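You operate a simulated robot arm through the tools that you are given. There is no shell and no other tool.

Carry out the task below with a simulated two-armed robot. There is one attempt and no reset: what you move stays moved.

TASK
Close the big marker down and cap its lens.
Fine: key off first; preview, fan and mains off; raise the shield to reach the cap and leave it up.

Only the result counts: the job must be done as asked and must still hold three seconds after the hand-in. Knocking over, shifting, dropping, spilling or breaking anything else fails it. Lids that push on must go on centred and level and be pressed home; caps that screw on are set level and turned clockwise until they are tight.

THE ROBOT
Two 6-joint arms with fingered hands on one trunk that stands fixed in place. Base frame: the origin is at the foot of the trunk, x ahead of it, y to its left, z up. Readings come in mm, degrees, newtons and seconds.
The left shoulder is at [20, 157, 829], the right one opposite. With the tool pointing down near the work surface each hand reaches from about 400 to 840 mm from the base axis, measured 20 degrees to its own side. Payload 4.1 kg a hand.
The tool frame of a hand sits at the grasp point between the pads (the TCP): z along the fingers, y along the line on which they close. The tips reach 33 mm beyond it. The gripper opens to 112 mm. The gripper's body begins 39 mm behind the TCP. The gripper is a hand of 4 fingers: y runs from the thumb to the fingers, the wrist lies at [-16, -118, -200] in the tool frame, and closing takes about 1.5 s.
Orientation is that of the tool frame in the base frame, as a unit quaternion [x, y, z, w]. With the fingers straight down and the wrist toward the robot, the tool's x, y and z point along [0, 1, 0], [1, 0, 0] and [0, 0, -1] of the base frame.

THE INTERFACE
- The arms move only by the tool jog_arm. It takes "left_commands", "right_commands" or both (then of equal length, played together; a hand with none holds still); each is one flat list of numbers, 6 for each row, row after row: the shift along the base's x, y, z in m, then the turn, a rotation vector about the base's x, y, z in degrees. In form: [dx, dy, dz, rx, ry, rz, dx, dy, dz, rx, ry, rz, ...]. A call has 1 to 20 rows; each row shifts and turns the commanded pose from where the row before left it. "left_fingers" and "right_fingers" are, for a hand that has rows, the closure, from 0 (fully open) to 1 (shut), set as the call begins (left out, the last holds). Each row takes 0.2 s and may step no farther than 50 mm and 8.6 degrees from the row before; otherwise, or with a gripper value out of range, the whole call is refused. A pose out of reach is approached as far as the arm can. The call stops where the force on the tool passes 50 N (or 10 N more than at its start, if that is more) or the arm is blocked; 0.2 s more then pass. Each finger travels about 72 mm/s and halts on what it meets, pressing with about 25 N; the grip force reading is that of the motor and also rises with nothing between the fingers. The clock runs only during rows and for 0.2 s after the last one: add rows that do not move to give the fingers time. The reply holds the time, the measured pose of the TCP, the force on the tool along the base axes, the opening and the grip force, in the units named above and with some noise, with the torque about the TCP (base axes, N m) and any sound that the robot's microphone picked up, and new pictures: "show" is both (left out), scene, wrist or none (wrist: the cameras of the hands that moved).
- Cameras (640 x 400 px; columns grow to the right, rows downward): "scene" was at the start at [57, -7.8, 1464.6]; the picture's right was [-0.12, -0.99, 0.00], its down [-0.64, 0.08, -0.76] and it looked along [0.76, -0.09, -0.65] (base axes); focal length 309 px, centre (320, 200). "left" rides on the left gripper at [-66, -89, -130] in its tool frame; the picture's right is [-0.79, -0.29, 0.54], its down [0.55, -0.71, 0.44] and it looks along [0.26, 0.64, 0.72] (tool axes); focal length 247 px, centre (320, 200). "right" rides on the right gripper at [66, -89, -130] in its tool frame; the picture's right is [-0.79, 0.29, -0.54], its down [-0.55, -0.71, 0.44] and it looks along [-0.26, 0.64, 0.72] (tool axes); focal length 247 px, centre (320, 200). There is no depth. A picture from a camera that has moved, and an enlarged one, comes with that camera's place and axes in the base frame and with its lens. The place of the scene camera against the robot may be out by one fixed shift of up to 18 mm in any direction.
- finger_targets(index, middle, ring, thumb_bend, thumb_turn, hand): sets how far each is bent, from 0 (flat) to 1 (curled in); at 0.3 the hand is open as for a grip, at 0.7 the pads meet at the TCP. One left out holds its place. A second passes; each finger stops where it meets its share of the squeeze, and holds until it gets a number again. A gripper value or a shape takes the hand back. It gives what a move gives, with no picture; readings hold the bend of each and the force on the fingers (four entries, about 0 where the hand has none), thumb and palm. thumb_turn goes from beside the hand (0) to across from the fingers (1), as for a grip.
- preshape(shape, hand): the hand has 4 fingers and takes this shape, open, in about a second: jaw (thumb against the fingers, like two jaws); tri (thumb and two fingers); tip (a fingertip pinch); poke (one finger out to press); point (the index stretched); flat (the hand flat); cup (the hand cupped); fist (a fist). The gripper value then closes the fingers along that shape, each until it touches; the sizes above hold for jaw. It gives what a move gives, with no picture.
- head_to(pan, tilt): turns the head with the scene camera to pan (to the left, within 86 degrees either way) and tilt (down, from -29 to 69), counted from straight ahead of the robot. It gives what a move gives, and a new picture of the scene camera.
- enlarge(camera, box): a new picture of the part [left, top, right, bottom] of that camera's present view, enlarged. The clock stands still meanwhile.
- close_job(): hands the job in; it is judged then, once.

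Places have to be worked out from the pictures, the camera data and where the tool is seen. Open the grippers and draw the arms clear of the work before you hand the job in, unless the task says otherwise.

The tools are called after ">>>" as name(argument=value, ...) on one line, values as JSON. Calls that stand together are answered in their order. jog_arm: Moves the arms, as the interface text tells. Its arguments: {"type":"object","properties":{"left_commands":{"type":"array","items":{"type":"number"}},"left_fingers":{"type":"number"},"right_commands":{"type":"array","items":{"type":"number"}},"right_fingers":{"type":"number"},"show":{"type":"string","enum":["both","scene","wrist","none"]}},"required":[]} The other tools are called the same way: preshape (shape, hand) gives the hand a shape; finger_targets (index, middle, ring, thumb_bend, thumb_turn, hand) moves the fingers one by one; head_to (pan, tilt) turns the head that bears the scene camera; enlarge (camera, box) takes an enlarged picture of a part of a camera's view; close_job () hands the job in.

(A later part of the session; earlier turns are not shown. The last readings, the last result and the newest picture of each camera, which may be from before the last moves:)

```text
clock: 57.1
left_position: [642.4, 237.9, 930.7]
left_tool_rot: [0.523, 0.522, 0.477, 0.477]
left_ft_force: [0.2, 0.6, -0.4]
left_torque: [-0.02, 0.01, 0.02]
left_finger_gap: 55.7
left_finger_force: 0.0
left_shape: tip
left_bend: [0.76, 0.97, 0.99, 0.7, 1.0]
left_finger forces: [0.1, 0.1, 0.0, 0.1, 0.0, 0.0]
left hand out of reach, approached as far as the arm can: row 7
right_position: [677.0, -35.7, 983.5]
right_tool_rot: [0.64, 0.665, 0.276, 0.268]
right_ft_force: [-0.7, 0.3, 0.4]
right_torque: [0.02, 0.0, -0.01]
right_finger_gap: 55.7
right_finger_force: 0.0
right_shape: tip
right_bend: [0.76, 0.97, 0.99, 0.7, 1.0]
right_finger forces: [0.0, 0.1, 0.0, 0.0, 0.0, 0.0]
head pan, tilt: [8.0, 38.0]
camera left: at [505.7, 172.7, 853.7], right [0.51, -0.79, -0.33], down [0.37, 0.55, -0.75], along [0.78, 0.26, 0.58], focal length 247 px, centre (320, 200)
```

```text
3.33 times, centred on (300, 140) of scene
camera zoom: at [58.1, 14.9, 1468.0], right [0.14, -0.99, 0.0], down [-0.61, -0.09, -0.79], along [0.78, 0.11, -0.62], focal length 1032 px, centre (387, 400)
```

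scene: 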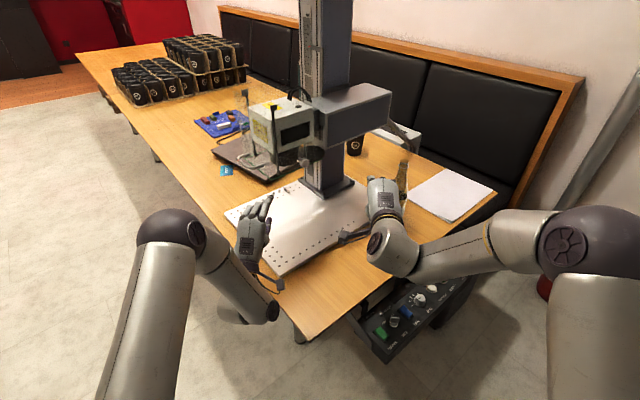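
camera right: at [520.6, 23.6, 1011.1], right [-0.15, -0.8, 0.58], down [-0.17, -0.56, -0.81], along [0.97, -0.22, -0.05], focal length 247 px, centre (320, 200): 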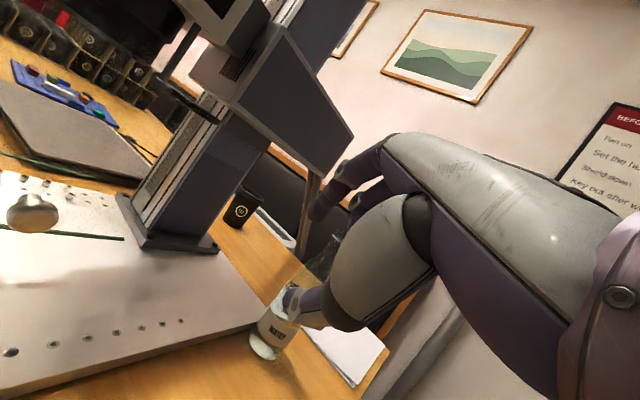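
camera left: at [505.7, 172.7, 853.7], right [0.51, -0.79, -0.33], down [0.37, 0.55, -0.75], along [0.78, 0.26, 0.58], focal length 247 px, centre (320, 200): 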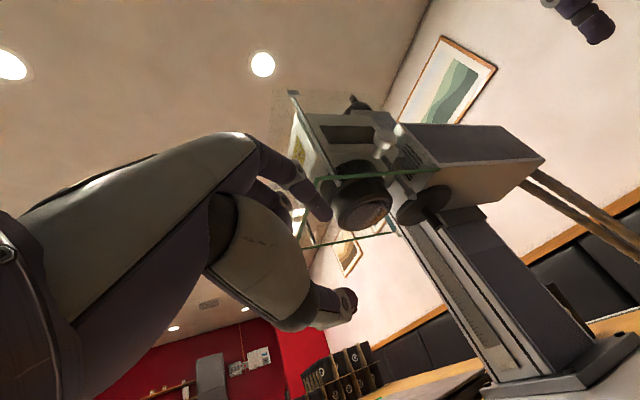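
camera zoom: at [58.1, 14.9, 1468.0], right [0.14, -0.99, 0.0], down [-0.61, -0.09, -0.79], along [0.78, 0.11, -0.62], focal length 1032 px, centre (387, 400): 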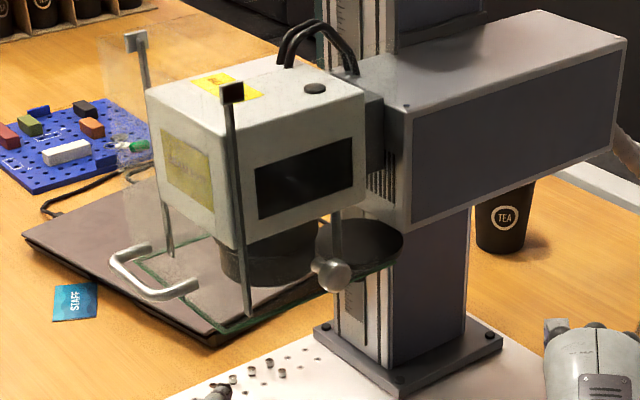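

The shield holds. I enlarge the lens and cap in this clear view.

>>> enlarge(camera="left", box=[320, 150, 460, 250])

>>> enlarge(camera="left", box=[390, 175, 460, 230])

>>> enlarge(camera="scene", box=[280, 125, 340, 180])

>>> enlarge(camera="right", box=[120, 40, 260, 160])

```text
4.00 times, centred on (390, 200) of left
camera zoom: at [505.7, 172.7, 853.7], right [0.51, -0.79, -0.33], down [0.37, 0.55, -0.75], along [0.78, 0.26, 0.58], focal length 988 px, centre (40, 200)
```

zoom: 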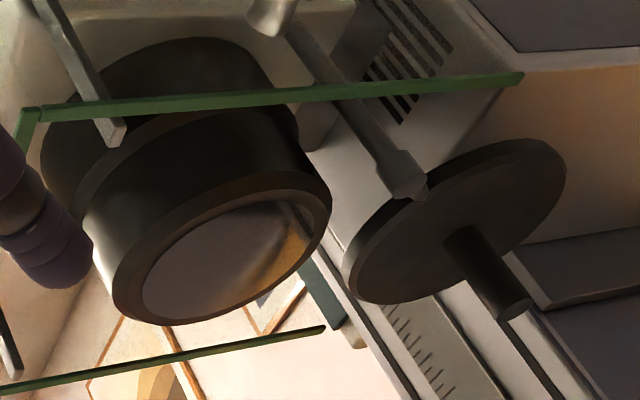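

```text
7.27 times, centred on (425, 202) of left
camera zoom: at [505.7, 172.7, 853.7], right [0.51, -0.79, -0.33], down [0.37, 0.55, -0.75], along [0.78, 0.26, 0.58], focal length 1796 px, centre (-444, 182)
```

zoom: 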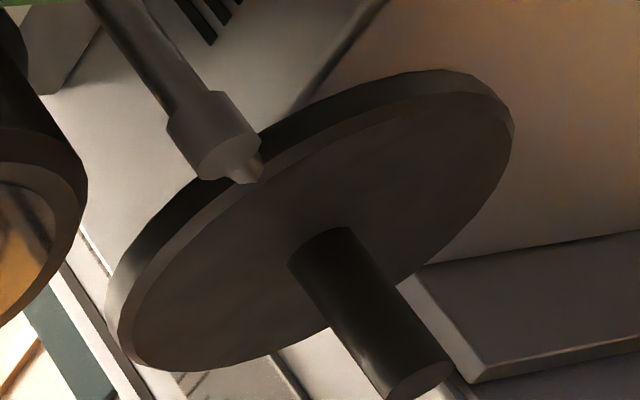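

```text
7.27 times, centred on (310, 152) of scene
camera zoom: at [58.1, 14.9, 1468.0], right [0.14, -0.99, 0.0], down [-0.61, -0.09, -0.79], along [0.78, 0.11, -0.62], focal length 2250 px, centre (393, 546)
```

zoom: 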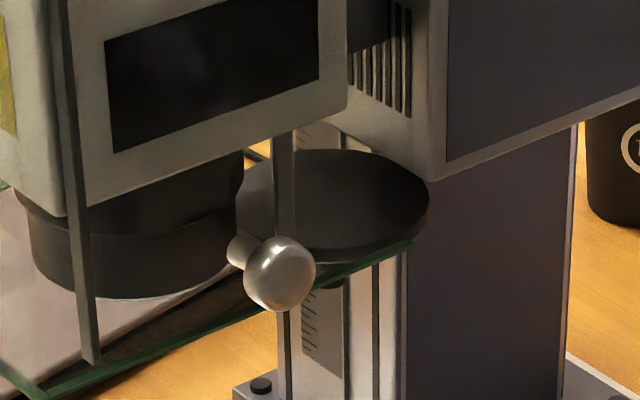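

```text
3.33 times, centred on (190, 100) of right
camera zoom: at [520.5, 23.9, 1011.2], right [-0.15, -0.8, 0.58], down [-0.17, -0.56, -0.81], along [0.97, -0.22, -0.05], focal length 823 px, centre (753, 533)
```

zoom: 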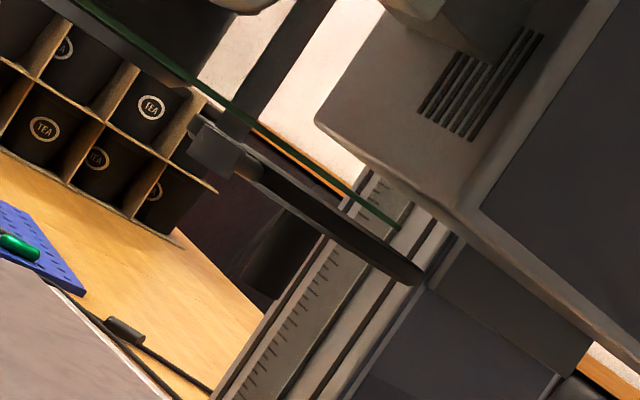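

Now it is clear: the cap is a flat round cover of about 80 mm with a vertical round peg beneath at about [850,152], z 960–990, parked behind the lens. Beside its rim a post with a collar hangs from the head, near [800,160], and the cover's top is just below the lens face, centred at [785,217,1003]. That looks like a swing-in cap pivoted on the post. To grip the vertical peg I need the pinch to close horizontally, so I try rolling the left hand 90° in free space.

>>> jog_arm(left_commands=[0, 0, -0.01, 8.2, 0, 0, 0, 0, -0.01, 8.2, 0, 0, 0, 0, 0, 8.2, 0, 0, 0, 0, 0, 8.2, 0, 0, 0, 0, 0, 8.2, 0, 0, 0, 0, 0, 8.2, 0, 0], show="both")

```text
clock: 58.5
left_position: [642.5, 236.1, 910.8]
left_tool_rot: [0.673, 0.275, 0.652, 0.217]
left_ft_force: [0.4, 0.6, 0.4]
left_torque: [-0.02, 0.02, 0.01]
left_finger_gap: 55.7
left_finger_force: 0.0
left_shape: tip
left_bend: [0.76, 0.97, 0.99, 0.7, 1.0]
left_finger forces: [0.1, 0.0, 0.0, 0.0, 0.0, 0.0]
right_position: [676.7, -36.7, 983.8]
right_tool_rot: [0.64, 0.665, 0.278, 0.267]
right_ft_force: [0.7, -0.4, -0.2]
right_torque: [-0.01, -0.02, -0.01]
right_finger_gap: 55.7
right_finger_force: 0.1
right_shape: tip
right_bend: [0.76, 0.97, 0.99, 0.7, 1.0]
right_finger forces: [0.0, 0.0, 0.0, 0.1, 0.0, 0.1]
head pan, tilt: [8.0, 38.0]
camera left: at [505.0, 253.0, 811.1], right [0.51, -0.26, -0.82], down [0.37, 0.93, -0.07], along [0.77, -0.27, 0.57], focal length 247 px, centre (320, 200)
```

scene: 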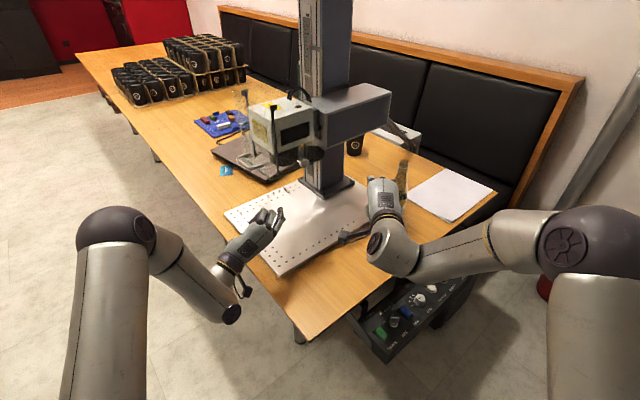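
left: 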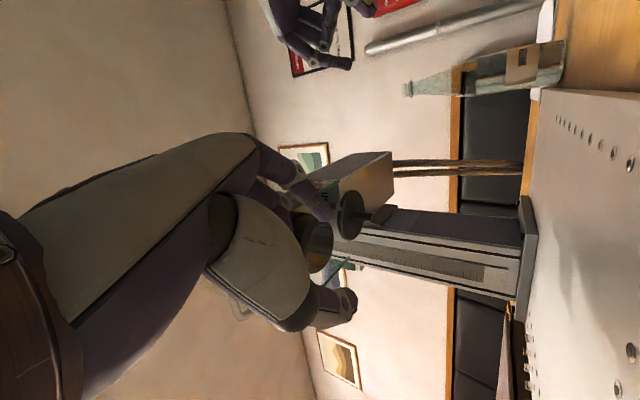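

The roll is reachable so far. I complete it to 90°.

>>> jog_arm(left_commands=[0, 0, 0, 8.2, 0, 0, 0, 0, 0, 8.2, 0, 0, 0, 0, 0, 8.2, 0, 0, 0, 0, 0, 8.2, 0, 0, 0, 0, 0, 8, 0, 0], show="both")

>>> enlarge(camera="left", box=[260, 100, 460, 300])

```text
clock: 59.7
left_position: [641.4, 238.3, 912.2]
left_tool_rot: [0.706, 0.029, 0.707, -0.031]
left_ft_force: [0.1, 0.4, 0.1]
left_torque: [0.02, -0.01, 0.01]
left_finger_gap: 55.7
left_finger_force: 0.1
left_shape: tip
left_bend: [0.76, 0.97, 0.99, 0.7, 1.0]
left_finger forces: [0.0, 0.0, 0.1, 0.0, 0.0, 0.0]
right_position: [677.5, -36.5, 983.3]
right_tool_rot: [0.641, 0.665, 0.276, 0.268]
right_ft_force: [-1.0, 0.1, -1.2]
right_torque: [-0.02, -0.03, -0.03]
right_finger_gap: 55.6
right_finger_force: 0.0
right_shape: tip
right_bend: [0.76, 0.97, 0.99, 0.7, 1.0]
right_finger forces: [0.0, 0.0, 0.1, 0.0, 0.0, 0.1]
head pan, tilt: [8.0, 38.0]
camera left: at [503.7, 314.6, 846.0], right [0.51, 0.33, -0.79], down [0.37, 0.74, 0.55], along [0.77, -0.58, 0.26], focal length 247 px, centre (320, 200)
```

scene: 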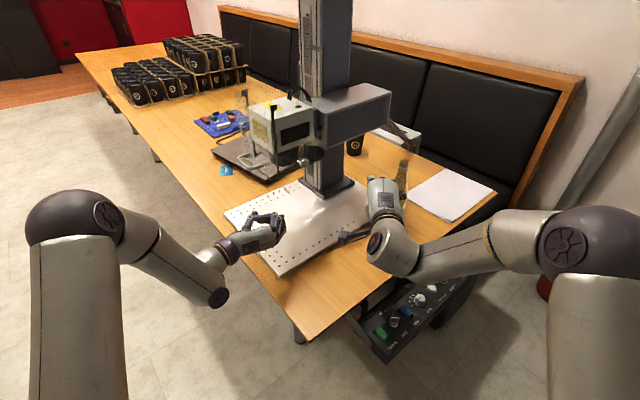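
left: 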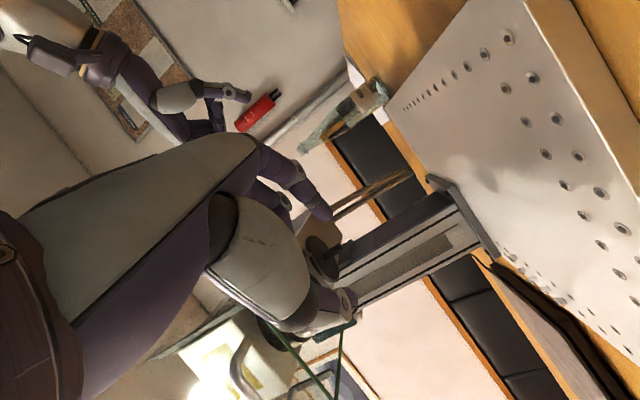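

```text
2.00 times, centred on (360, 200) of left
camera zoom: at [503.7, 314.6, 846.0], right [0.51, 0.33, -0.79], down [0.37, 0.74, 0.55], along [0.77, -0.58, 0.26], focal length 494 px, centre (240, 200)
```

zoom: 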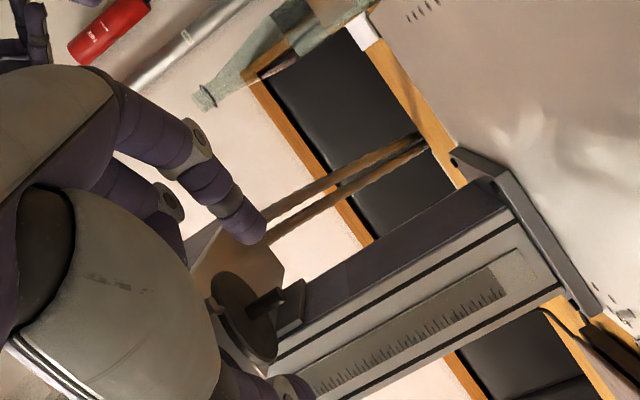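

The roll works, but this way the curled fingers lie above the index, where the lens and shield edge would be. Rolling the other way puts them below instead. I first draw the right arm back to make room.

>>> jog_arm(right_commands=[-0.034, -0.032, 0.002, 0, 7.5, 0, -0.034, -0.032, 0.002, 0, 7.5, 0, -0.034, -0.032, 0.002, 0, 7.5, 0, -0.034, -0.032, 0.002, 0, 7.5, 0, -0.034, -0.032, 0.002, 0, 7.5, 0, -0.034, -0.032, 0.002, 0, 7.5, 0], show="scene")

```text
clock: 61.1
left_position: [641.1, 237.8, 912.3]
left_tool_rot: [0.706, 0.031, 0.707, -0.03]
left_ft_force: [-1.2, -0.1, 0.1]
left_torque: [0.02, 0.01, 0.02]
left_finger_gap: 55.5
left_finger_force: 0.2
left_shape: tip
left_bend: [0.76, 0.97, 0.99, 0.7, 1.0]
left_finger forces: [0.0, 0.0, 0.1, 0.0, 0.0, 0.0]
right_position: [474.3, -228.8, 995.6]
right_tool_rot: [0.696, 0.718, 0.012, -0.006]
right_ft_force: [1.0, 0.2, -0.7]
right_torque: [0.03, -0.05, -0.02]
right_finger_gap: 56.1
right_finger_force: 0.1
right_shape: tip
right_bend: [0.76, 0.97, 0.99, 0.7, 1.0]
right_finger forces: [0.0, 0.0, 0.0, 0.0, 0.1, 0.0]
head pan, tilt: [8.0, 38.0]
```

scene: 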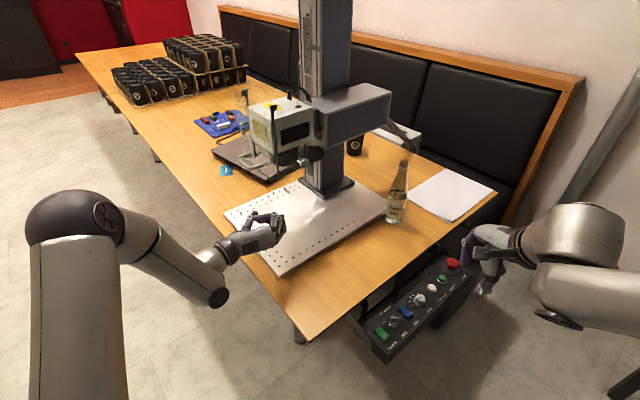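

Room is made. Now I roll the left hand back through level and on to the other side in two calls.

>>> jog_arm(left_commands=[0, 0, 0, -8.4, 0, 0, 0, 0, 0, -8.4, 0, 0, 0, 0, 0, -8.4, 0, 0, 0, 0, 0, -8.4, 0, 0, 0, 0, 0, -8.4, 0, 0, 0, 0, 0, -8.4, 0, 0, 0, 0, 0, -8.4, 0, 0, 0, 0, 0, -8.4, 0, 0, 0, 0, 0, -8.4, 0, 0, 0, 0, 0, -8.4, 0, 0, 0, 0, 0, -8.4, 0, 0, 0, 0, 0, -8.4, 0, 0, 0, 0, 0, -8.4, 0, 0], show="scene")

```text
clock: 63.9
left_position: [653.6, 238.5, 915.7]
left_tool_rot: [0.433, 0.595, 0.383, 0.558]
left_ft_force: [-0.2, -0.3, -0.4]
left_torque: [0.02, -0.02, -0.02]
left_finger_gap: 55.5
left_finger_force: 0.0
left_shape: tip
left_bend: [0.76, 0.97, 0.99, 0.7, 1.0]
left_finger forces: [0.0, 0.0, 0.0, 0.1, 0.0, 0.0]
left hand out of reach, approached as far as the arm can: row 11, 12
right_position: [474.5, -229.8, 995.6]
right_tool_rot: [0.697, 0.717, 0.01, -0.007]
right_ft_force: [0.1, -0.5, 0.7]
right_torque: [-0.03, 0.02, -0.01]
right_finger_gap: 55.7
right_finger_force: 0.1
right_shape: tip
right_bend: [0.76, 0.97, 0.99, 0.7, 1.0]
right_finger forces: [0.0, 0.0, 0.0, 0.1, 0.0, 0.1]
head pan, tilt: [8.0, 38.0]
```

scene: 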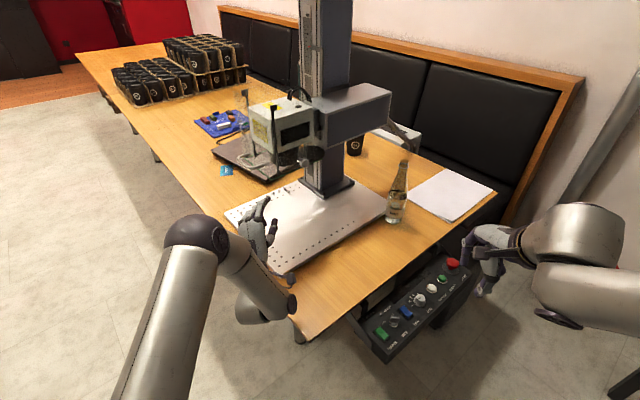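

It is reachable but tight close to the body. I continue rolling while moving slightly forward, where the arm has more freedom.

>>> jog_arm(left_commands=[0.02, -0.008, 0, -8, 0, 0, 0.015, -0.008, 0, -8, 0, 0, 0.01, -0.008, 0, -8, 0, 0, 0, -0.008, 0, -8, 0, 0, 0, -0.008, 0, -8, 0, 0, 0, -0.008, 0, -8, 0, 0, 0, 0, 0, -8, 0, 0, 0, 0, 0, -8, 0, 0, 0, 0, 0, -8, 0, 0], show="both")

```text
clock: 65.9
left_position: [699.4, 190.4, 914.7]
left_tool_rot: [0.023, 0.706, -0.04, 0.706]
left_ft_force: [-0.2, 0.3, 0.4]
left_torque: [0.01, -0.03, -0.01]
left_finger_gap: 55.6
left_finger_force: 0.0
left_shape: tip
left_bend: [0.76, 0.97, 0.99, 0.7, 1.0]
left_finger forces: [0.1, 0.1, 0.0, 0.1, 0.0, 0.0]
right_position: [475.9, -230.2, 996.1]
right_tool_rot: [0.697, 0.717, 0.01, -0.007]
right_ft_force: [0.1, -0.1, 0.6]
right_torque: [-0.01, -0.01, -0.04]
right_finger_gap: 55.8
right_finger_force: 0.0
right_shape: tip
right_bend: [0.76, 0.97, 0.99, 0.7, 1.0]
right_finger forces: [0.1, 0.0, 0.1, 0.0, 0.1, 0.0]
head pan, tilt: [8.0, 38.0]
camera left: at [561.8, 114.5, 983.5], right [0.51, -0.31, 0.8], down [0.37, -0.76, -0.54], along [0.77, 0.57, -0.27], focal length 247 px, centre (320, 200)
```

scene: 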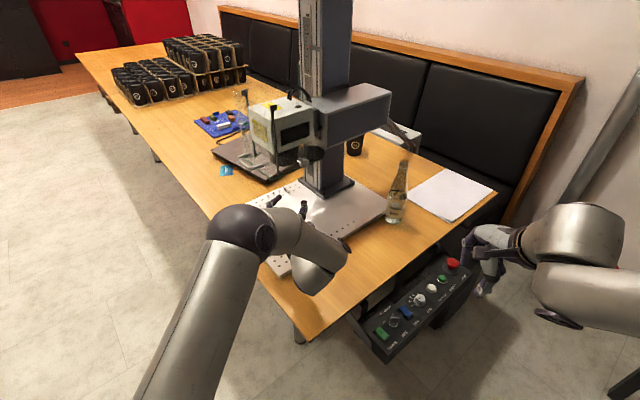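
left: 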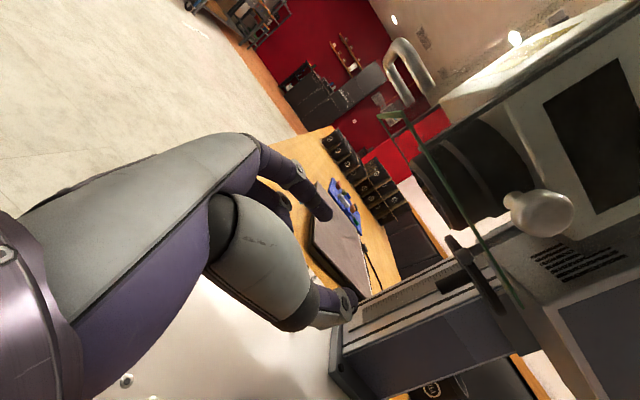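

Now the pinch closes horizontally with the curled fingers below, and the camera looks level at cap height. I enlarge the cap and lens.

>>> enlarge(camera="left", box=[400, 100, 560, 340])

>>> enlarge(camera="left", box=[420, 220, 520, 310])

```text
1.67 times, centred on (480, 220) of left
camera zoom: at [561.8, 114.5, 983.5], right [0.51, -0.31, 0.8], down [0.37, -0.76, -0.54], along [0.77, 0.57, -0.27], focal length 412 px, centre (53, 167)
```

zoom: 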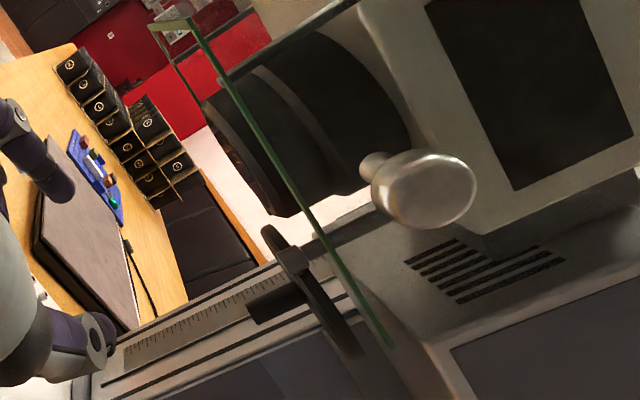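

```text
4.44 times, centred on (470, 265) of left
camera zoom: at [561.8, 114.5, 983.5], right [0.51, -0.31, 0.8], down [0.37, -0.76, -0.54], along [0.77, 0.57, -0.27], focal length 1098 px, centre (-347, -89)
```

zoom: 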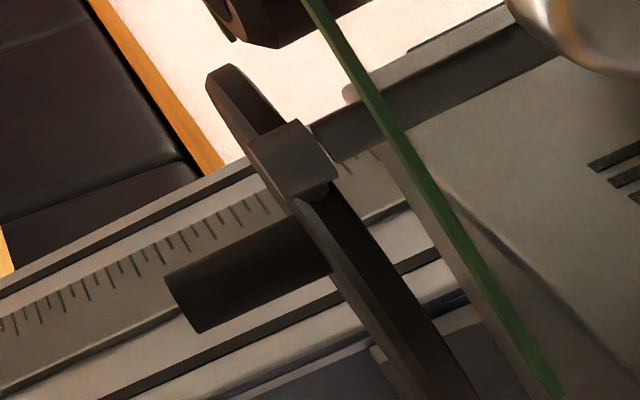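

The pivot block at [798,159,998] clearly holds the cover's rim, so it is a swing cap. The peg runs from z≈965 to 994 at [852.5,152.7]. I approach below peg height first, to about [822,155,940].

>>> jog_arm(left_commands=[0.031, -0.01, 0.012, 0, 0, 0, 0.031, -0.01, 0.012, 0, 0, 0, 0.03, -0.008, 0, 0, 0, 0, 0.03, -0.008, 0, 0, 0, 0, 0, 0, 0, 0, 0, 0], show="both")

>>> enlarge(camera="left", box=[260, 150, 460, 320])

>>> enlarge(camera="scene", box=[250, 110, 370, 220])

```text
clock: 67.1
left_position: [820.9, 154.6, 937.8]
left_tool_rot: [0.023, 0.706, -0.039, 0.706]
left_ft_force: [-0.2, -0.2, 0.5]
left_torque: [-0.02, 0.01, -0.01]
left_finger_gap: 55.7
left_finger_force: 0.0
left_shape: tip
left_bend: [0.76, 0.97, 0.99, 0.7, 1.0]
left_finger forces: [0.0, 0.0, 0.0, 0.1, 0.0, 0.0]
right_position: [473.7, -228.3, 995.8]
right_tool_rot: [0.697, 0.717, 0.01, -0.007]
right_ft_force: [-0.4, -0.1, -0.1]
right_torque: [0.0, 0.0, 0.02]
right_finger_gap: 55.8
right_finger_force: 0.0
right_shape: tip
right_bend: [0.76, 0.97, 0.99, 0.7, 1.0]
right_finger forces: [0.0, 0.0, 0.0, 0.0, 0.0, 0.0]
head pan, tilt: [8.0, 38.0]
camera left: at [684.4, 78.5, 1005.2], right [0.51, -0.32, 0.8], down [0.37, -0.76, -0.54], along [0.77, 0.57, -0.27], focal length 247 px, centre (320, 200)
```

scene: 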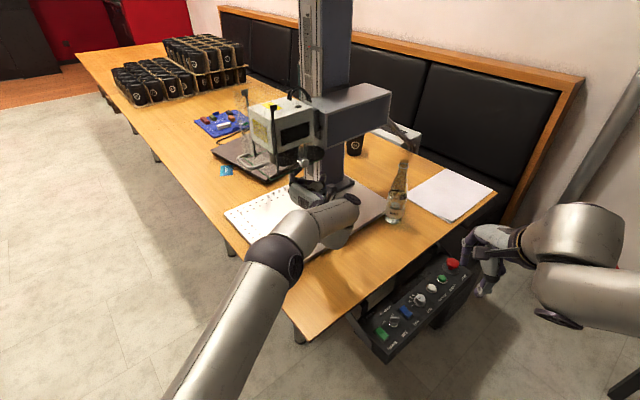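
left: 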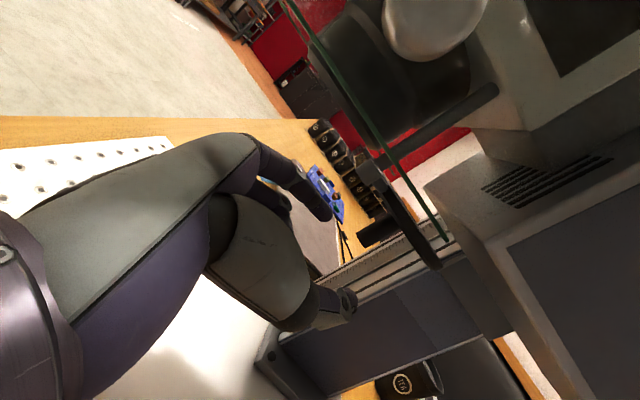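

```text
2.35 times, centred on (360, 235) of left
camera zoom: at [684.4, 78.5, 1005.2], right [0.51, -0.32, 0.8], down [0.37, -0.76, -0.54], along [0.77, 0.57, -0.27], focal length 581 px, centre (226, 118)
```

zoom: 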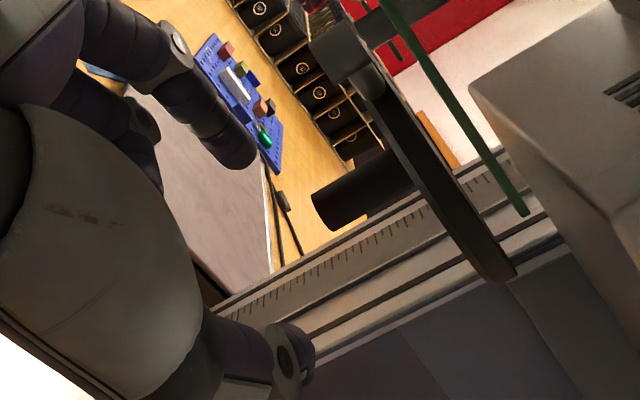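

```text
3.64 times, centred on (310, 165) of scene
camera zoom: at [58.2, 14.6, 1468.0], right [0.14, -0.99, 0.0], down [-0.61, -0.09, -0.79], along [0.78, 0.11, -0.62], focal length 1125 px, centre (356, 327)
```

zoom: 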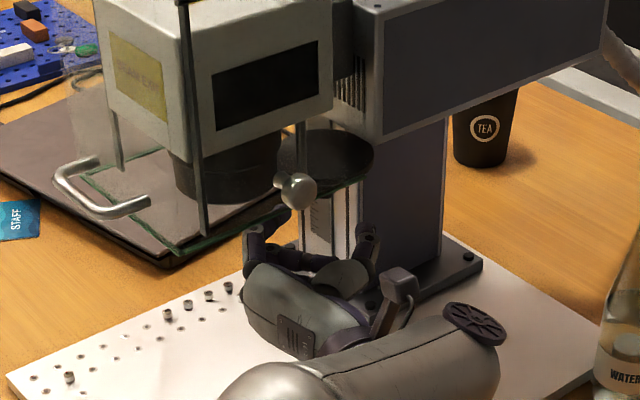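

The peg is straight above the pinch point. I raise 30 mm so the pads straddle the lower part of the peg.

>>> jog_arm(left_commands=[0.0, 0, 0.01, 0, 0, 0, 0, 0, 0.01, 0, 0, 0, 0, 0, 0.01, 0, 0, 0, 0, 0, 0, 0, 0, 0], show="wrist")

>>> enlarge(camera="left", box=[260, 150, 460, 320])

>>> enlarge(camera="scene", box=[270, 120, 350, 200])

```text
clock: 68.1
left_position: [820.6, 154.1, 968.5]
left_tool_rot: [0.023, 0.706, -0.039, 0.707]
left_ft_force: [-0.7, 0.5, 0.3]
left_torque: [0.01, 0.0, -0.01]
left_finger_gap: 55.5
left_finger_force: 0.1
left_shape: tip
left_bend: [0.76, 0.97, 0.99, 0.7, 1.0]
left_finger forces: [0.1, 0.1, 0.1, 0.1, 0.0, 0.0]
right_position: [472.7, -229.1, 996.2]
right_tool_rot: [0.697, 0.717, 0.011, -0.007]
right_ft_force: [-0.1, -1.0, -0.1]
right_torque: [0.01, 0.01, 0.01]
right_finger_gap: 55.9
right_finger_force: 0.1
right_shape: tip
right_bend: [0.76, 0.97, 0.99, 0.7, 1.0]
right_finger forces: [0.0, 0.0, 0.0, 0.0, 0.1, 0.0]
head pan, tilt: [8.0, 38.0]
camera left: at [683.4, 78.5, 1036.2], right [0.51, -0.32, 0.8], down [0.37, -0.76, -0.54], along [0.77, 0.57, -0.27], focal length 247 px, centre (320, 200)
```

left: 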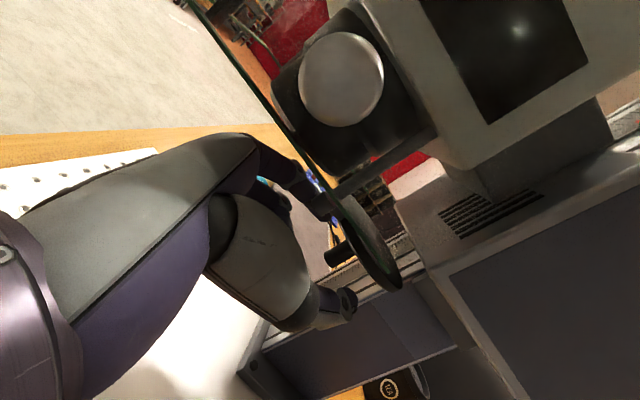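

```text
2.35 times, centred on (360, 235) of left
camera zoom: at [683.4, 78.5, 1036.2], right [0.51, -0.32, 0.8], down [0.37, -0.76, -0.54], along [0.77, 0.57, -0.27], focal length 581 px, centre (226, 118)
```

zoom: 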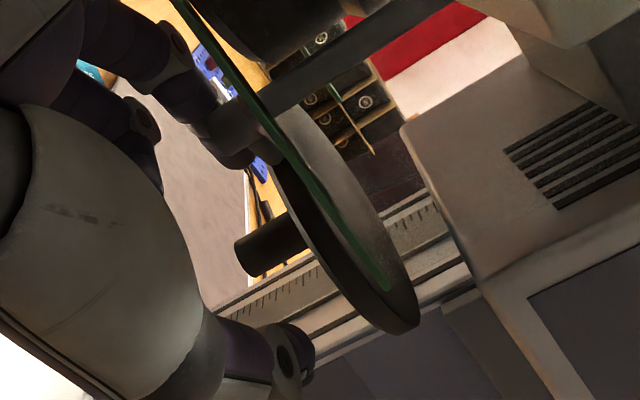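

```text
5.00 times, centred on (310, 160) of scene
camera zoom: at [58.3, 14.6, 1468.0], right [0.14, -0.99, 0.0], down [-0.61, -0.09, -0.79], along [0.78, 0.11, -0.62], focal length 1547 px, centre (370, 400)
```

zoom: 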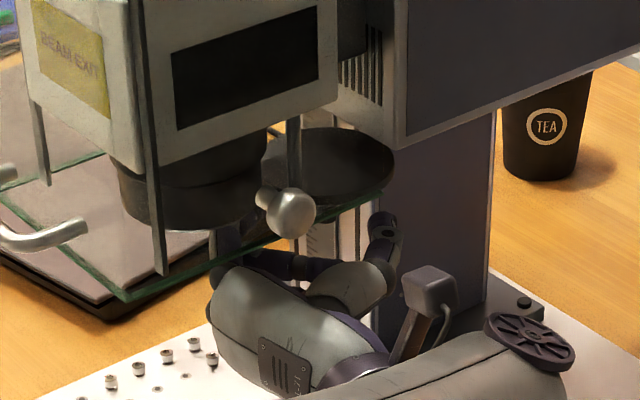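

The peg end is right at the pinch centre. I raise 2 mm more and close the pinch on it.

>>> jog_arm(left_commands=[0.001, 0, 0.002, 0, 0, 0, 0, 0, 0, 0, 0, 0, 0, 0, 0, 0, 0, 0, 0, 0, 0, 0, 0, 0, 0, 0, 0, 0, 0, 0, 0, 0, 0, 0, 0, 0], left_fingers=1.0, show="wrist")

>>> enlarge(camera="left", box=[260, 150, 460, 320])

>>> enlarge(camera="scene", box=[270, 120, 350, 200])

```text
clock: 69.5
left_position: [820.9, 155.0, 971.2]
left_tool_rot: [0.023, 0.706, -0.037, 0.707]
left_ft_force: [-16.6, 1.6, -1.0]
left_torque: [-0.15, -0.05, 0.04]
left_finger_gap: 3.7
left_finger_force: 24.5
left_shape: tip
left_bend: [0.72, 1.0, 1.0, 0.72, 1.0]
left_finger forces: [22.4, 0.1, 0.1, 0.1, 21.8, 0.0]
right_position: [474.4, -229.1, 995.1]
right_tool_rot: [0.697, 0.717, 0.011, -0.007]
right_ft_force: [0.5, -0.2, 0.2]
right_torque: [0.02, -0.03, -0.02]
right_finger_gap: 55.8
right_finger_force: 0.0
right_shape: tip
right_bend: [0.76, 0.97, 0.99, 0.7, 1.0]
right_finger forces: [0.1, 0.0, 0.0, 0.0, 0.1, 0.0]
head pan, tilt: [8.0, 38.0]
camera left: at [684.5, 78.9, 1038.7], right [0.51, -0.31, 0.8], down [0.37, -0.76, -0.54], along [0.77, 0.57, -0.27], focal length 247 px, centre (320, 200)
```

left: 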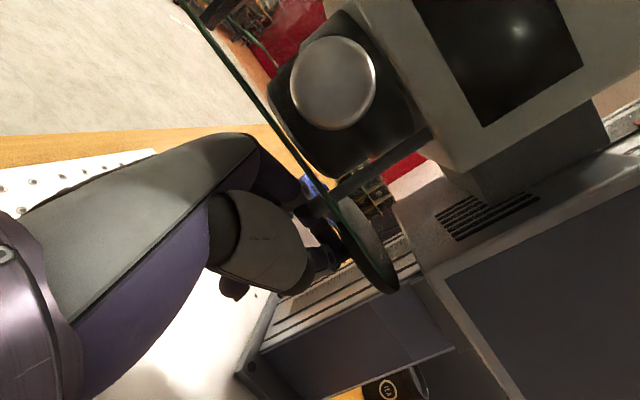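

```text
2.35 times, centred on (360, 235) of left
camera zoom: at [684.5, 78.9, 1038.7], right [0.51, -0.31, 0.8], down [0.37, -0.76, -0.54], along [0.77, 0.57, -0.27], focal length 581 px, centre (226, 118)
```

zoom: 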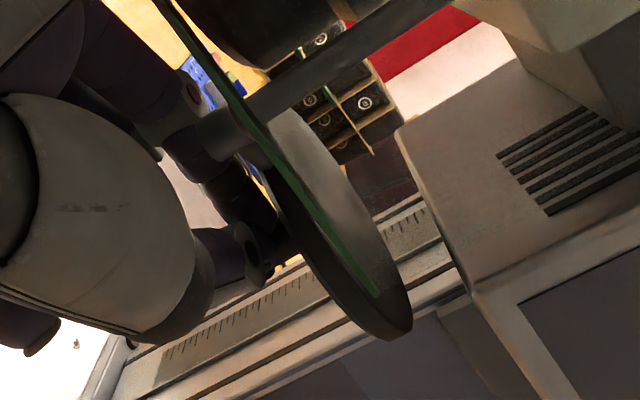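

```text
5.00 times, centred on (310, 160) of scene
camera zoom: at [57.6, 14.7, 1468.1], right [0.14, -0.99, 0.0], down [-0.61, -0.09, -0.79], along [0.78, 0.11, -0.62], focal length 1547 px, centre (370, 400)
```

zoom: 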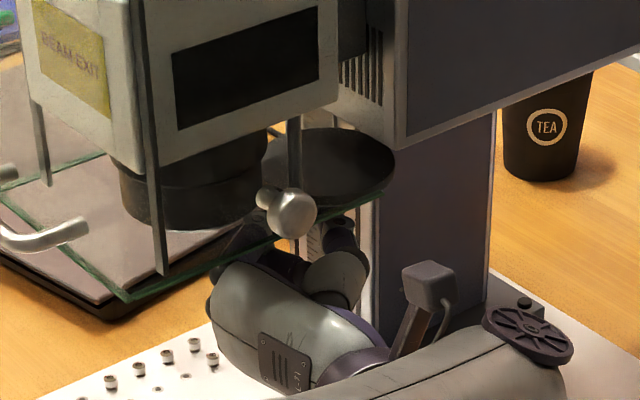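

The peg is held (22 N per side); the fingers push back about 17 N along x from the squeeze. I try the first few millimetres of the swing toward +y, relieving x slightly, and check the forces.

>>> jog_arm(left_commands=[-0.001, 0.004, 0, 0, 0, 0, 0, 0.004, 0, 0, 0, 0], show="wrist")

>>> enlarge(camera="scene", box=[270, 120, 350, 200])

```text
clock: 70.1
left_position: [821.1, 162.1, 971.3]
left_tool_rot: [0.023, 0.706, -0.038, 0.707]
left_ft_force: [-12.0, -1.3, -1.8]
left_torque: [-0.17, 0.01, -0.03]
left_finger_gap: 3.6
left_finger_force: 24.8
left_shape: tip
left_bend: [0.72, 1.0, 1.0, 0.72, 1.0]
left_finger forces: [0.0, 0.0, 0.1, 0.0, 0.0, 0.0]
right_position: [473.1, -230.2, 995.0]
right_tool_rot: [0.697, 0.717, 0.01, -0.007]
right_ft_force: [0.4, -0.4, 0.3]
right_torque: [0.0, 0.0, -0.01]
right_finger_gap: 55.7
right_finger_force: 0.1
right_shape: tip
right_bend: [0.76, 0.97, 0.99, 0.7, 1.0]
right_finger forces: [0.1, 0.0, 0.0, 0.0, 0.0, 0.0]
head pan, tilt: [8.0, 38.0]
camera left: at [684.1, 86.7, 1039.4], right [0.51, -0.32, 0.8], down [0.37, -0.76, -0.54], along [0.78, 0.57, -0.27], focal length 247 px, centre (320, 200)
```

left: 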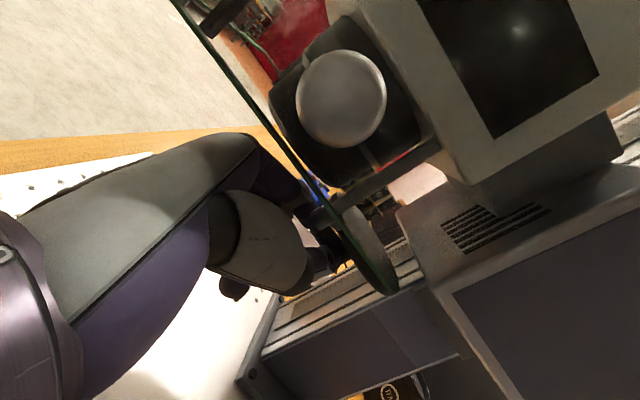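

```text
5.00 times, centred on (310, 160) of scene
camera zoom: at [57.9, 14.5, 1468.1], right [0.14, -0.99, 0.0], down [-0.61, -0.09, -0.79], along [0.78, 0.11, -0.62], focal length 1547 px, centre (370, 400)
```

zoom: 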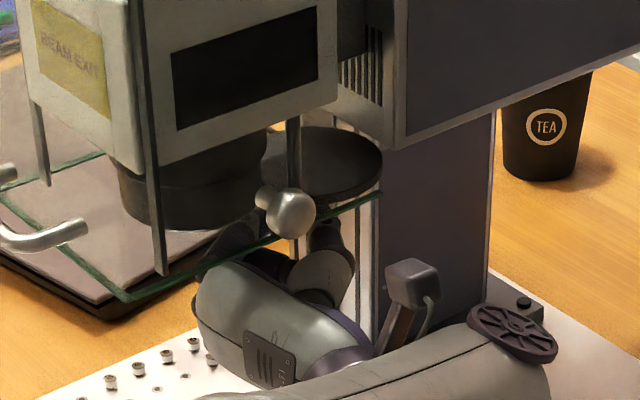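

The cover is following the hand. I continue along the arc around the post, about 30° more.

>>> jog_arm(left_commands=[-0.0005, 0.005, 0, 0, 0, 0, -0.001, 0.005, 0, 0, 0, 0, -0.0015, 0.005, 0, 0, 0, 0, -0.0018, 0.0045, 0, 0, 0, 0, -0.0022, 0.0044, 0, 0, 0, 0, -0.0025, 0.0042, 0, 0, 0, 0], show="wrist")

>>> enlarge(camera="scene", box=[270, 120, 350, 200])

>>> enlarge(camera="left", box=[260, 150, 460, 320])

```text
clock: 71.5
left_position: [811.8, 190.3, 971.7]
left_tool_rot: [0.024, 0.706, -0.038, 0.707]
left_ft_force: [-0.2, -0.4, 0.2]
left_torque: [0.0, 0.02, -0.02]
left_finger_gap: 3.6
left_finger_force: 25.2
left_shape: tip
left_bend: [0.72, 1.0, 1.0, 0.72, 1.0]
left_finger forces: [0.0, 0.0, 0.0, 0.1, 0.0, 0.0]
right_position: [474.4, -230.4, 996.0]
right_tool_rot: [0.697, 0.717, 0.01, -0.007]
right_ft_force: [0.3, 0.9, 0.2]
right_torque: [0.01, -0.01, -0.01]
right_finger_gap: 55.9
right_finger_force: 0.0
right_shape: tip
right_bend: [0.76, 0.97, 0.99, 0.7, 1.0]
right_finger forces: [0.0, 0.1, 0.1, 0.0, 0.1, 0.1]
head pan, tilt: [8.0, 38.0]
camera left: at [674.7, 115.0, 1039.6], right [0.51, -0.32, 0.8], down [0.37, -0.76, -0.54], along [0.77, 0.57, -0.27], focal length 247 px, centre (320, 200)
```

left: 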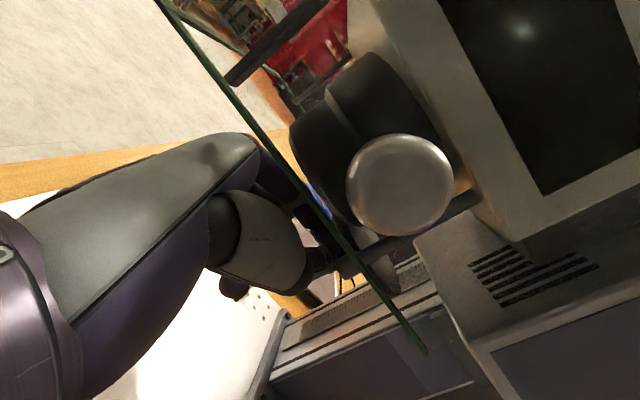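

```text
5.00 times, centred on (310, 160) of scene
camera zoom: at [58.3, 14.6, 1468.0], right [0.14, -0.99, 0.0], down [-0.61, -0.09, -0.79], along [0.78, 0.11, -0.62], focal length 1547 px, centre (370, 400)
```

zoom: 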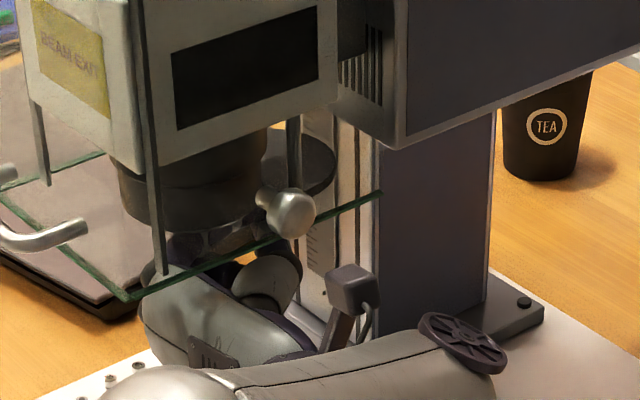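

```text
2.35 times, centred on (360, 235) of left
camera zoom: at [674.7, 115.0, 1039.6], right [0.51, -0.32, 0.8], down [0.37, -0.76, -0.54], along [0.77, 0.57, -0.27], focal length 581 px, centre (226, 118)
```

zoom: 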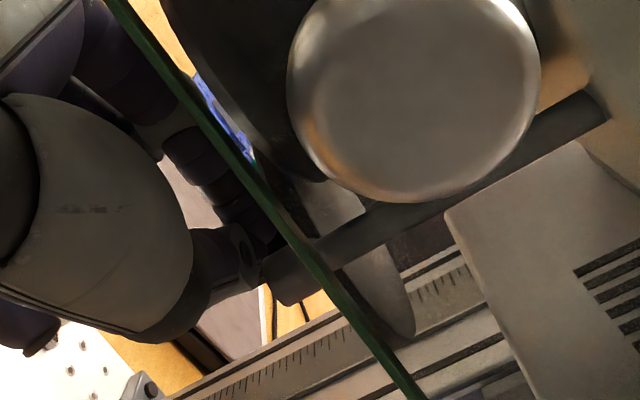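

The cover follows with almost no force. I continue the arc another 30°.

>>> jog_arm(left_commands=[-0.0029, 0.004, 0, 0, 0, 0, -0.0031, 0.0037, 0, 0, 0, 0, -0.0035, 0.0034, 0, 0, 0, 0, -0.0038, 0.0031, 0, 0, 0, 0, -0.0041, 0.0027, 0, 0, 0, 0, -0.0042, 0.0025, 0, 0, 0, 0], show="wrist")

>>> enlarge(camera="scene", box=[260, 120, 340, 200])

>>> enlarge(camera="left", box=[260, 150, 460, 320])

```text
clock: 72.9
left_position: [790.9, 208.8, 972.4]
left_tool_rot: [0.024, 0.706, -0.038, 0.707]
left_ft_force: [0.6, -0.3, -0.3]
left_torque: [-0.01, 0.01, -0.01]
left_finger_gap: 3.2
left_finger_force: 25.3
left_shape: tip
left_bend: [0.72, 1.0, 1.0, 0.72, 1.0]
left_finger forces: [0.1, 0.0, 0.0, 0.0, 0.0, 0.0]
right_position: [474.0, -231.0, 995.5]
right_tool_rot: [0.697, 0.717, 0.011, -0.007]
right_ft_force: [-0.2, -0.5, 0.1]
right_torque: [0.0, -0.01, -0.01]
right_finger_gap: 55.7
right_finger_force: 0.0
right_shape: tip
right_bend: [0.76, 0.97, 0.99, 0.7, 1.0]
right_finger forces: [0.0, 0.0, 0.0, 0.0, 0.0, 0.0]
head pan, tilt: [8.0, 38.0]
camera left: at [653.7, 133.6, 1039.1], right [0.51, -0.32, 0.8], down [0.37, -0.76, -0.54], along [0.77, 0.57, -0.27], focal length 247 px, centre (320, 200)
```

left: 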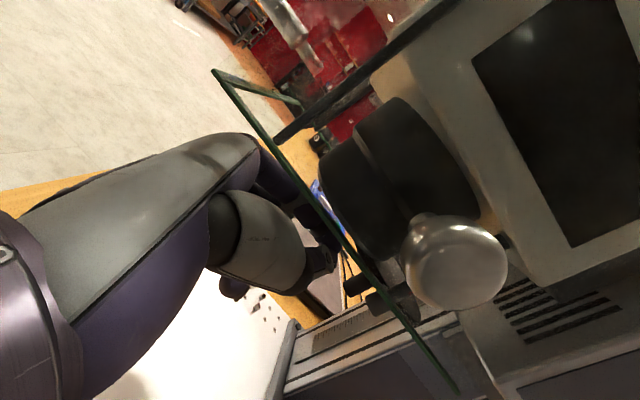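

```text
5.00 times, centred on (300, 160) of scene
camera zoom: at [58.3, 14.6, 1468.0], right [0.14, -0.99, 0.0], down [-0.61, -0.09, -0.79], along [0.78, 0.11, -0.62], focal length 1547 px, centre (420, 400)
```

zoom: 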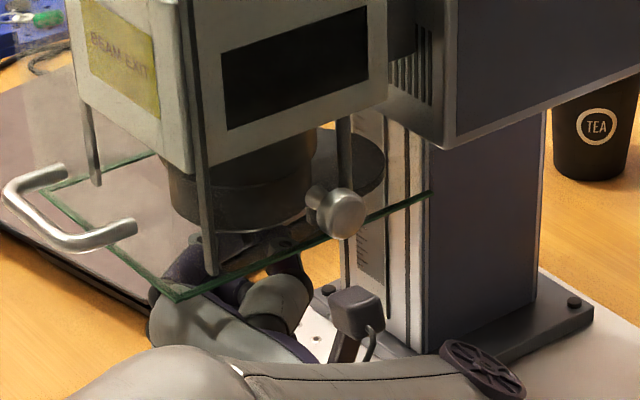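

```text
2.35 times, centred on (360, 235) of left
camera zoom: at [653.7, 133.6, 1039.1], right [0.51, -0.32, 0.8], down [0.37, -0.76, -0.54], along [0.77, 0.57, -0.27], focal length 581 px, centre (226, 118)
```

zoom: 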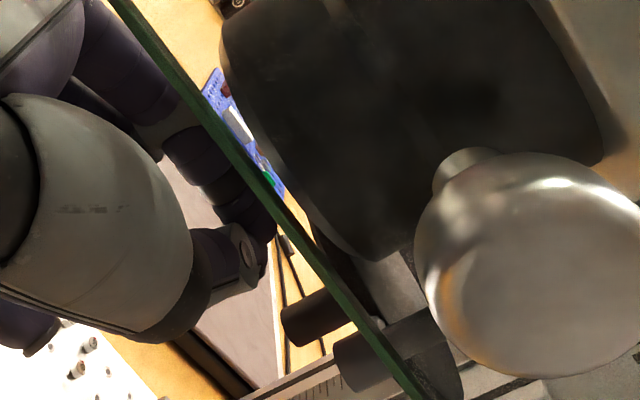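

The peg slipped out of the pads partway: the cover has swung about 36° and stays, with the peg now near [847.5,188]. I reopen, line up with it and this time go in deeper.

>>> jog_arm(left_commands=[0, 0, 0, 0, 0, 0, 0, 0, 0, 0, 0, 0, 0, 0, 0, 0, 0, 0, 0, -0.0095, 0, 0, 0, 0, 0, -0.0095, 0, 0, 0, 0, 0, 0, 0, 0, 0, 0], left_fingers=0.5, show="wrist")

>>> enlarge(camera="left", box=[260, 150, 460, 320])

>>> enlarge(camera="scene", box=[260, 120, 340, 200])

```text
clock: 74.3
left_position: [790.1, 190.3, 972.8]
left_tool_rot: [0.023, 0.707, -0.038, 0.706]
left_ft_force: [0.1, -0.2, -0.4]
left_torque: [-0.03, 0.0, 0.0]
left_finger_gap: 55.4
left_finger_force: 0.1
left_shape: tip
left_bend: [0.76, 0.97, 0.99, 0.7, 1.0]
left_finger forces: [0.1, 0.0, 0.0, 0.0, 0.1, 0.1]
right_position: [473.8, -229.5, 996.2]
right_tool_rot: [0.697, 0.717, 0.01, -0.006]
right_ft_force: [-0.4, -0.2, 0.6]
right_torque: [-0.02, -0.01, -0.01]
right_finger_gap: 55.6
right_finger_force: 0.1
right_shape: tip
right_bend: [0.76, 0.97, 0.99, 0.7, 1.0]
right_finger forces: [0.1, 0.1, 0.0, 0.1, 0.0, 0.0]
head pan, tilt: [8.0, 38.0]
camera left: at [653.4, 115.4, 1039.9], right [0.51, -0.32, 0.8], down [0.37, -0.76, -0.54], along [0.77, 0.57, -0.27], focal length 247 px, centre (320, 200)
```

left: 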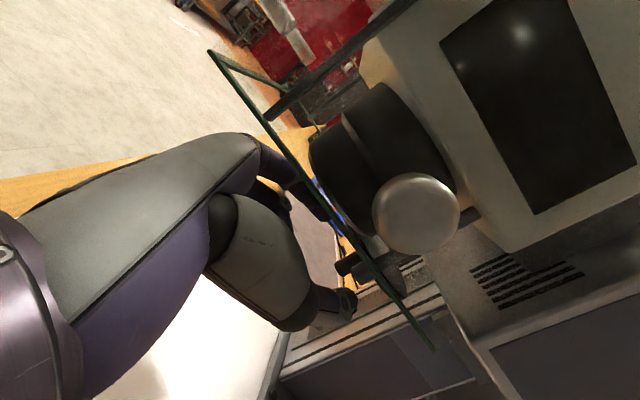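

```text
2.35 times, centred on (360, 235) of left
camera zoom: at [653.4, 115.4, 1039.9], right [0.51, -0.32, 0.8], down [0.37, -0.76, -0.54], along [0.77, 0.57, -0.27], focal length 581 px, centre (226, 118)
```

zoom: 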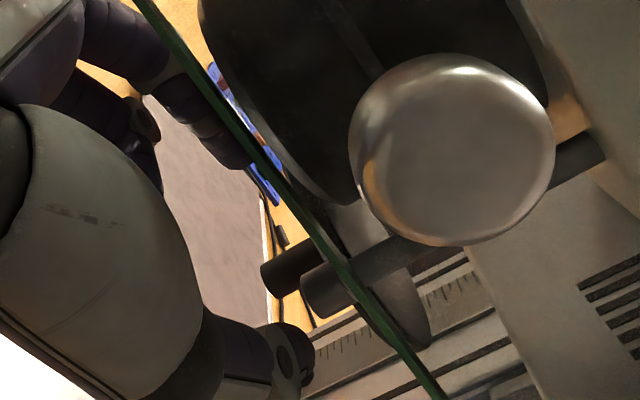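

```text
5.00 times, centred on (300, 160) of scene
camera zoom: at [58.3, 14.6, 1468.0], right [0.14, -0.99, 0.0], down [-0.61, -0.09, -0.79], along [0.78, 0.11, -0.62], focal length 1547 px, centre (420, 400)
```

zoom: 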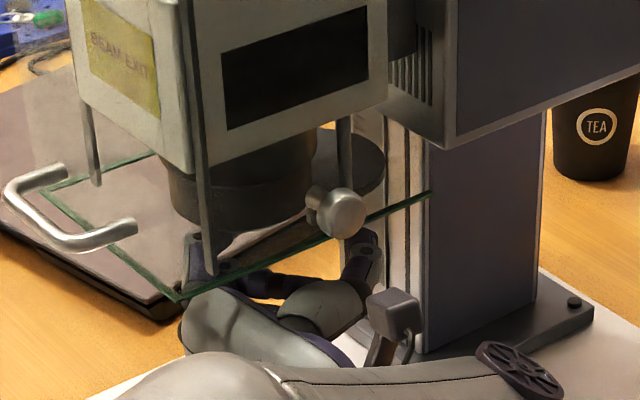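

The peg is at about [845,186.5]. I advance so it sits deeper, about 22 mm ahead of the TCP, and close.

>>> jog_arm(left_commands=[0.011, -0.001, 0, 0, 0, 0, 0.011, -0.0005, 0, 0, 0, 0, 0.011, 0, 0, 0, 0, 0, 0, 0, 0, 0, 0, 0], show="wrist")

>>> enlarge(camera="left", box=[260, 150, 460, 320])

```text
clock: 75.3
left_position: [822.6, 189.7, 973.1]
left_tool_rot: [0.024, 0.706, -0.038, 0.706]
left_ft_force: [0.2, -1.3, -0.9]
left_torque: [0.02, 0.0, 0.0]
left_finger_gap: 55.9
left_finger_force: 0.1
left_shape: tip
left_bend: [0.76, 0.97, 0.99, 0.7, 1.0]
left_finger forces: [0.1, 0.1, 0.0, 0.0, 0.0, 0.0]
right_position: [473.4, -229.4, 996.9]
right_tool_rot: [0.697, 0.717, 0.011, -0.006]
right_ft_force: [1.1, 0.4, 0.3]
right_torque: [-0.03, -0.02, -0.02]
right_finger_gap: 55.6
right_finger_force: 0.0
right_shape: tip
right_bend: [0.76, 0.97, 0.99, 0.7, 1.0]
right_finger forces: [0.0, 0.1, 0.0, 0.0, 0.0, 0.1]
head pan, tilt: [8.0, 38.0]
camera left: at [686.1, 113.8, 1040.3], right [0.51, -0.32, 0.8], down [0.37, -0.76, -0.54], along [0.77, 0.57, -0.27], focal length 247 px, centre (320, 200)
```

left: 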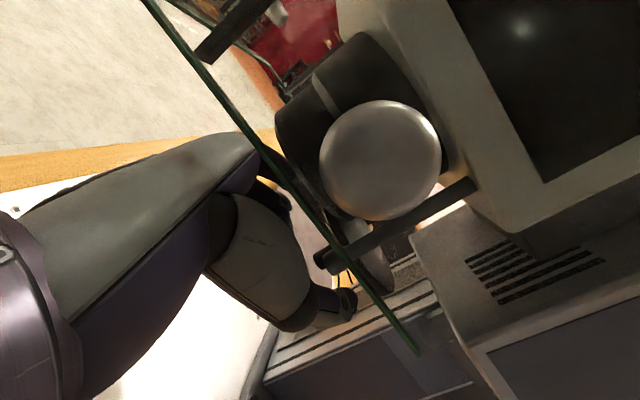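

```text
2.35 times, centred on (360, 235) of left
camera zoom: at [686.1, 113.8, 1040.3], right [0.51, -0.32, 0.8], down [0.37, -0.76, -0.54], along [0.77, 0.57, -0.27], focal length 581 px, centre (226, 118)
```

zoom: 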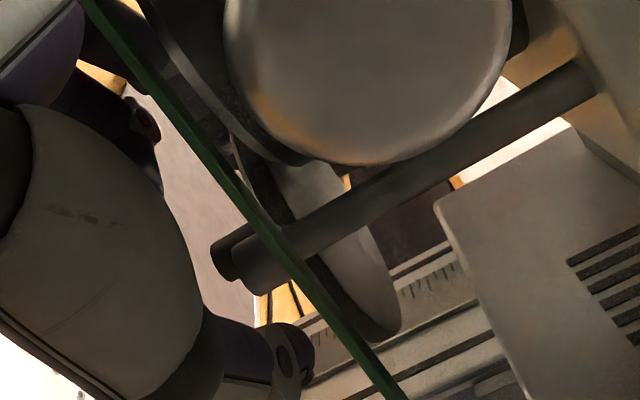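

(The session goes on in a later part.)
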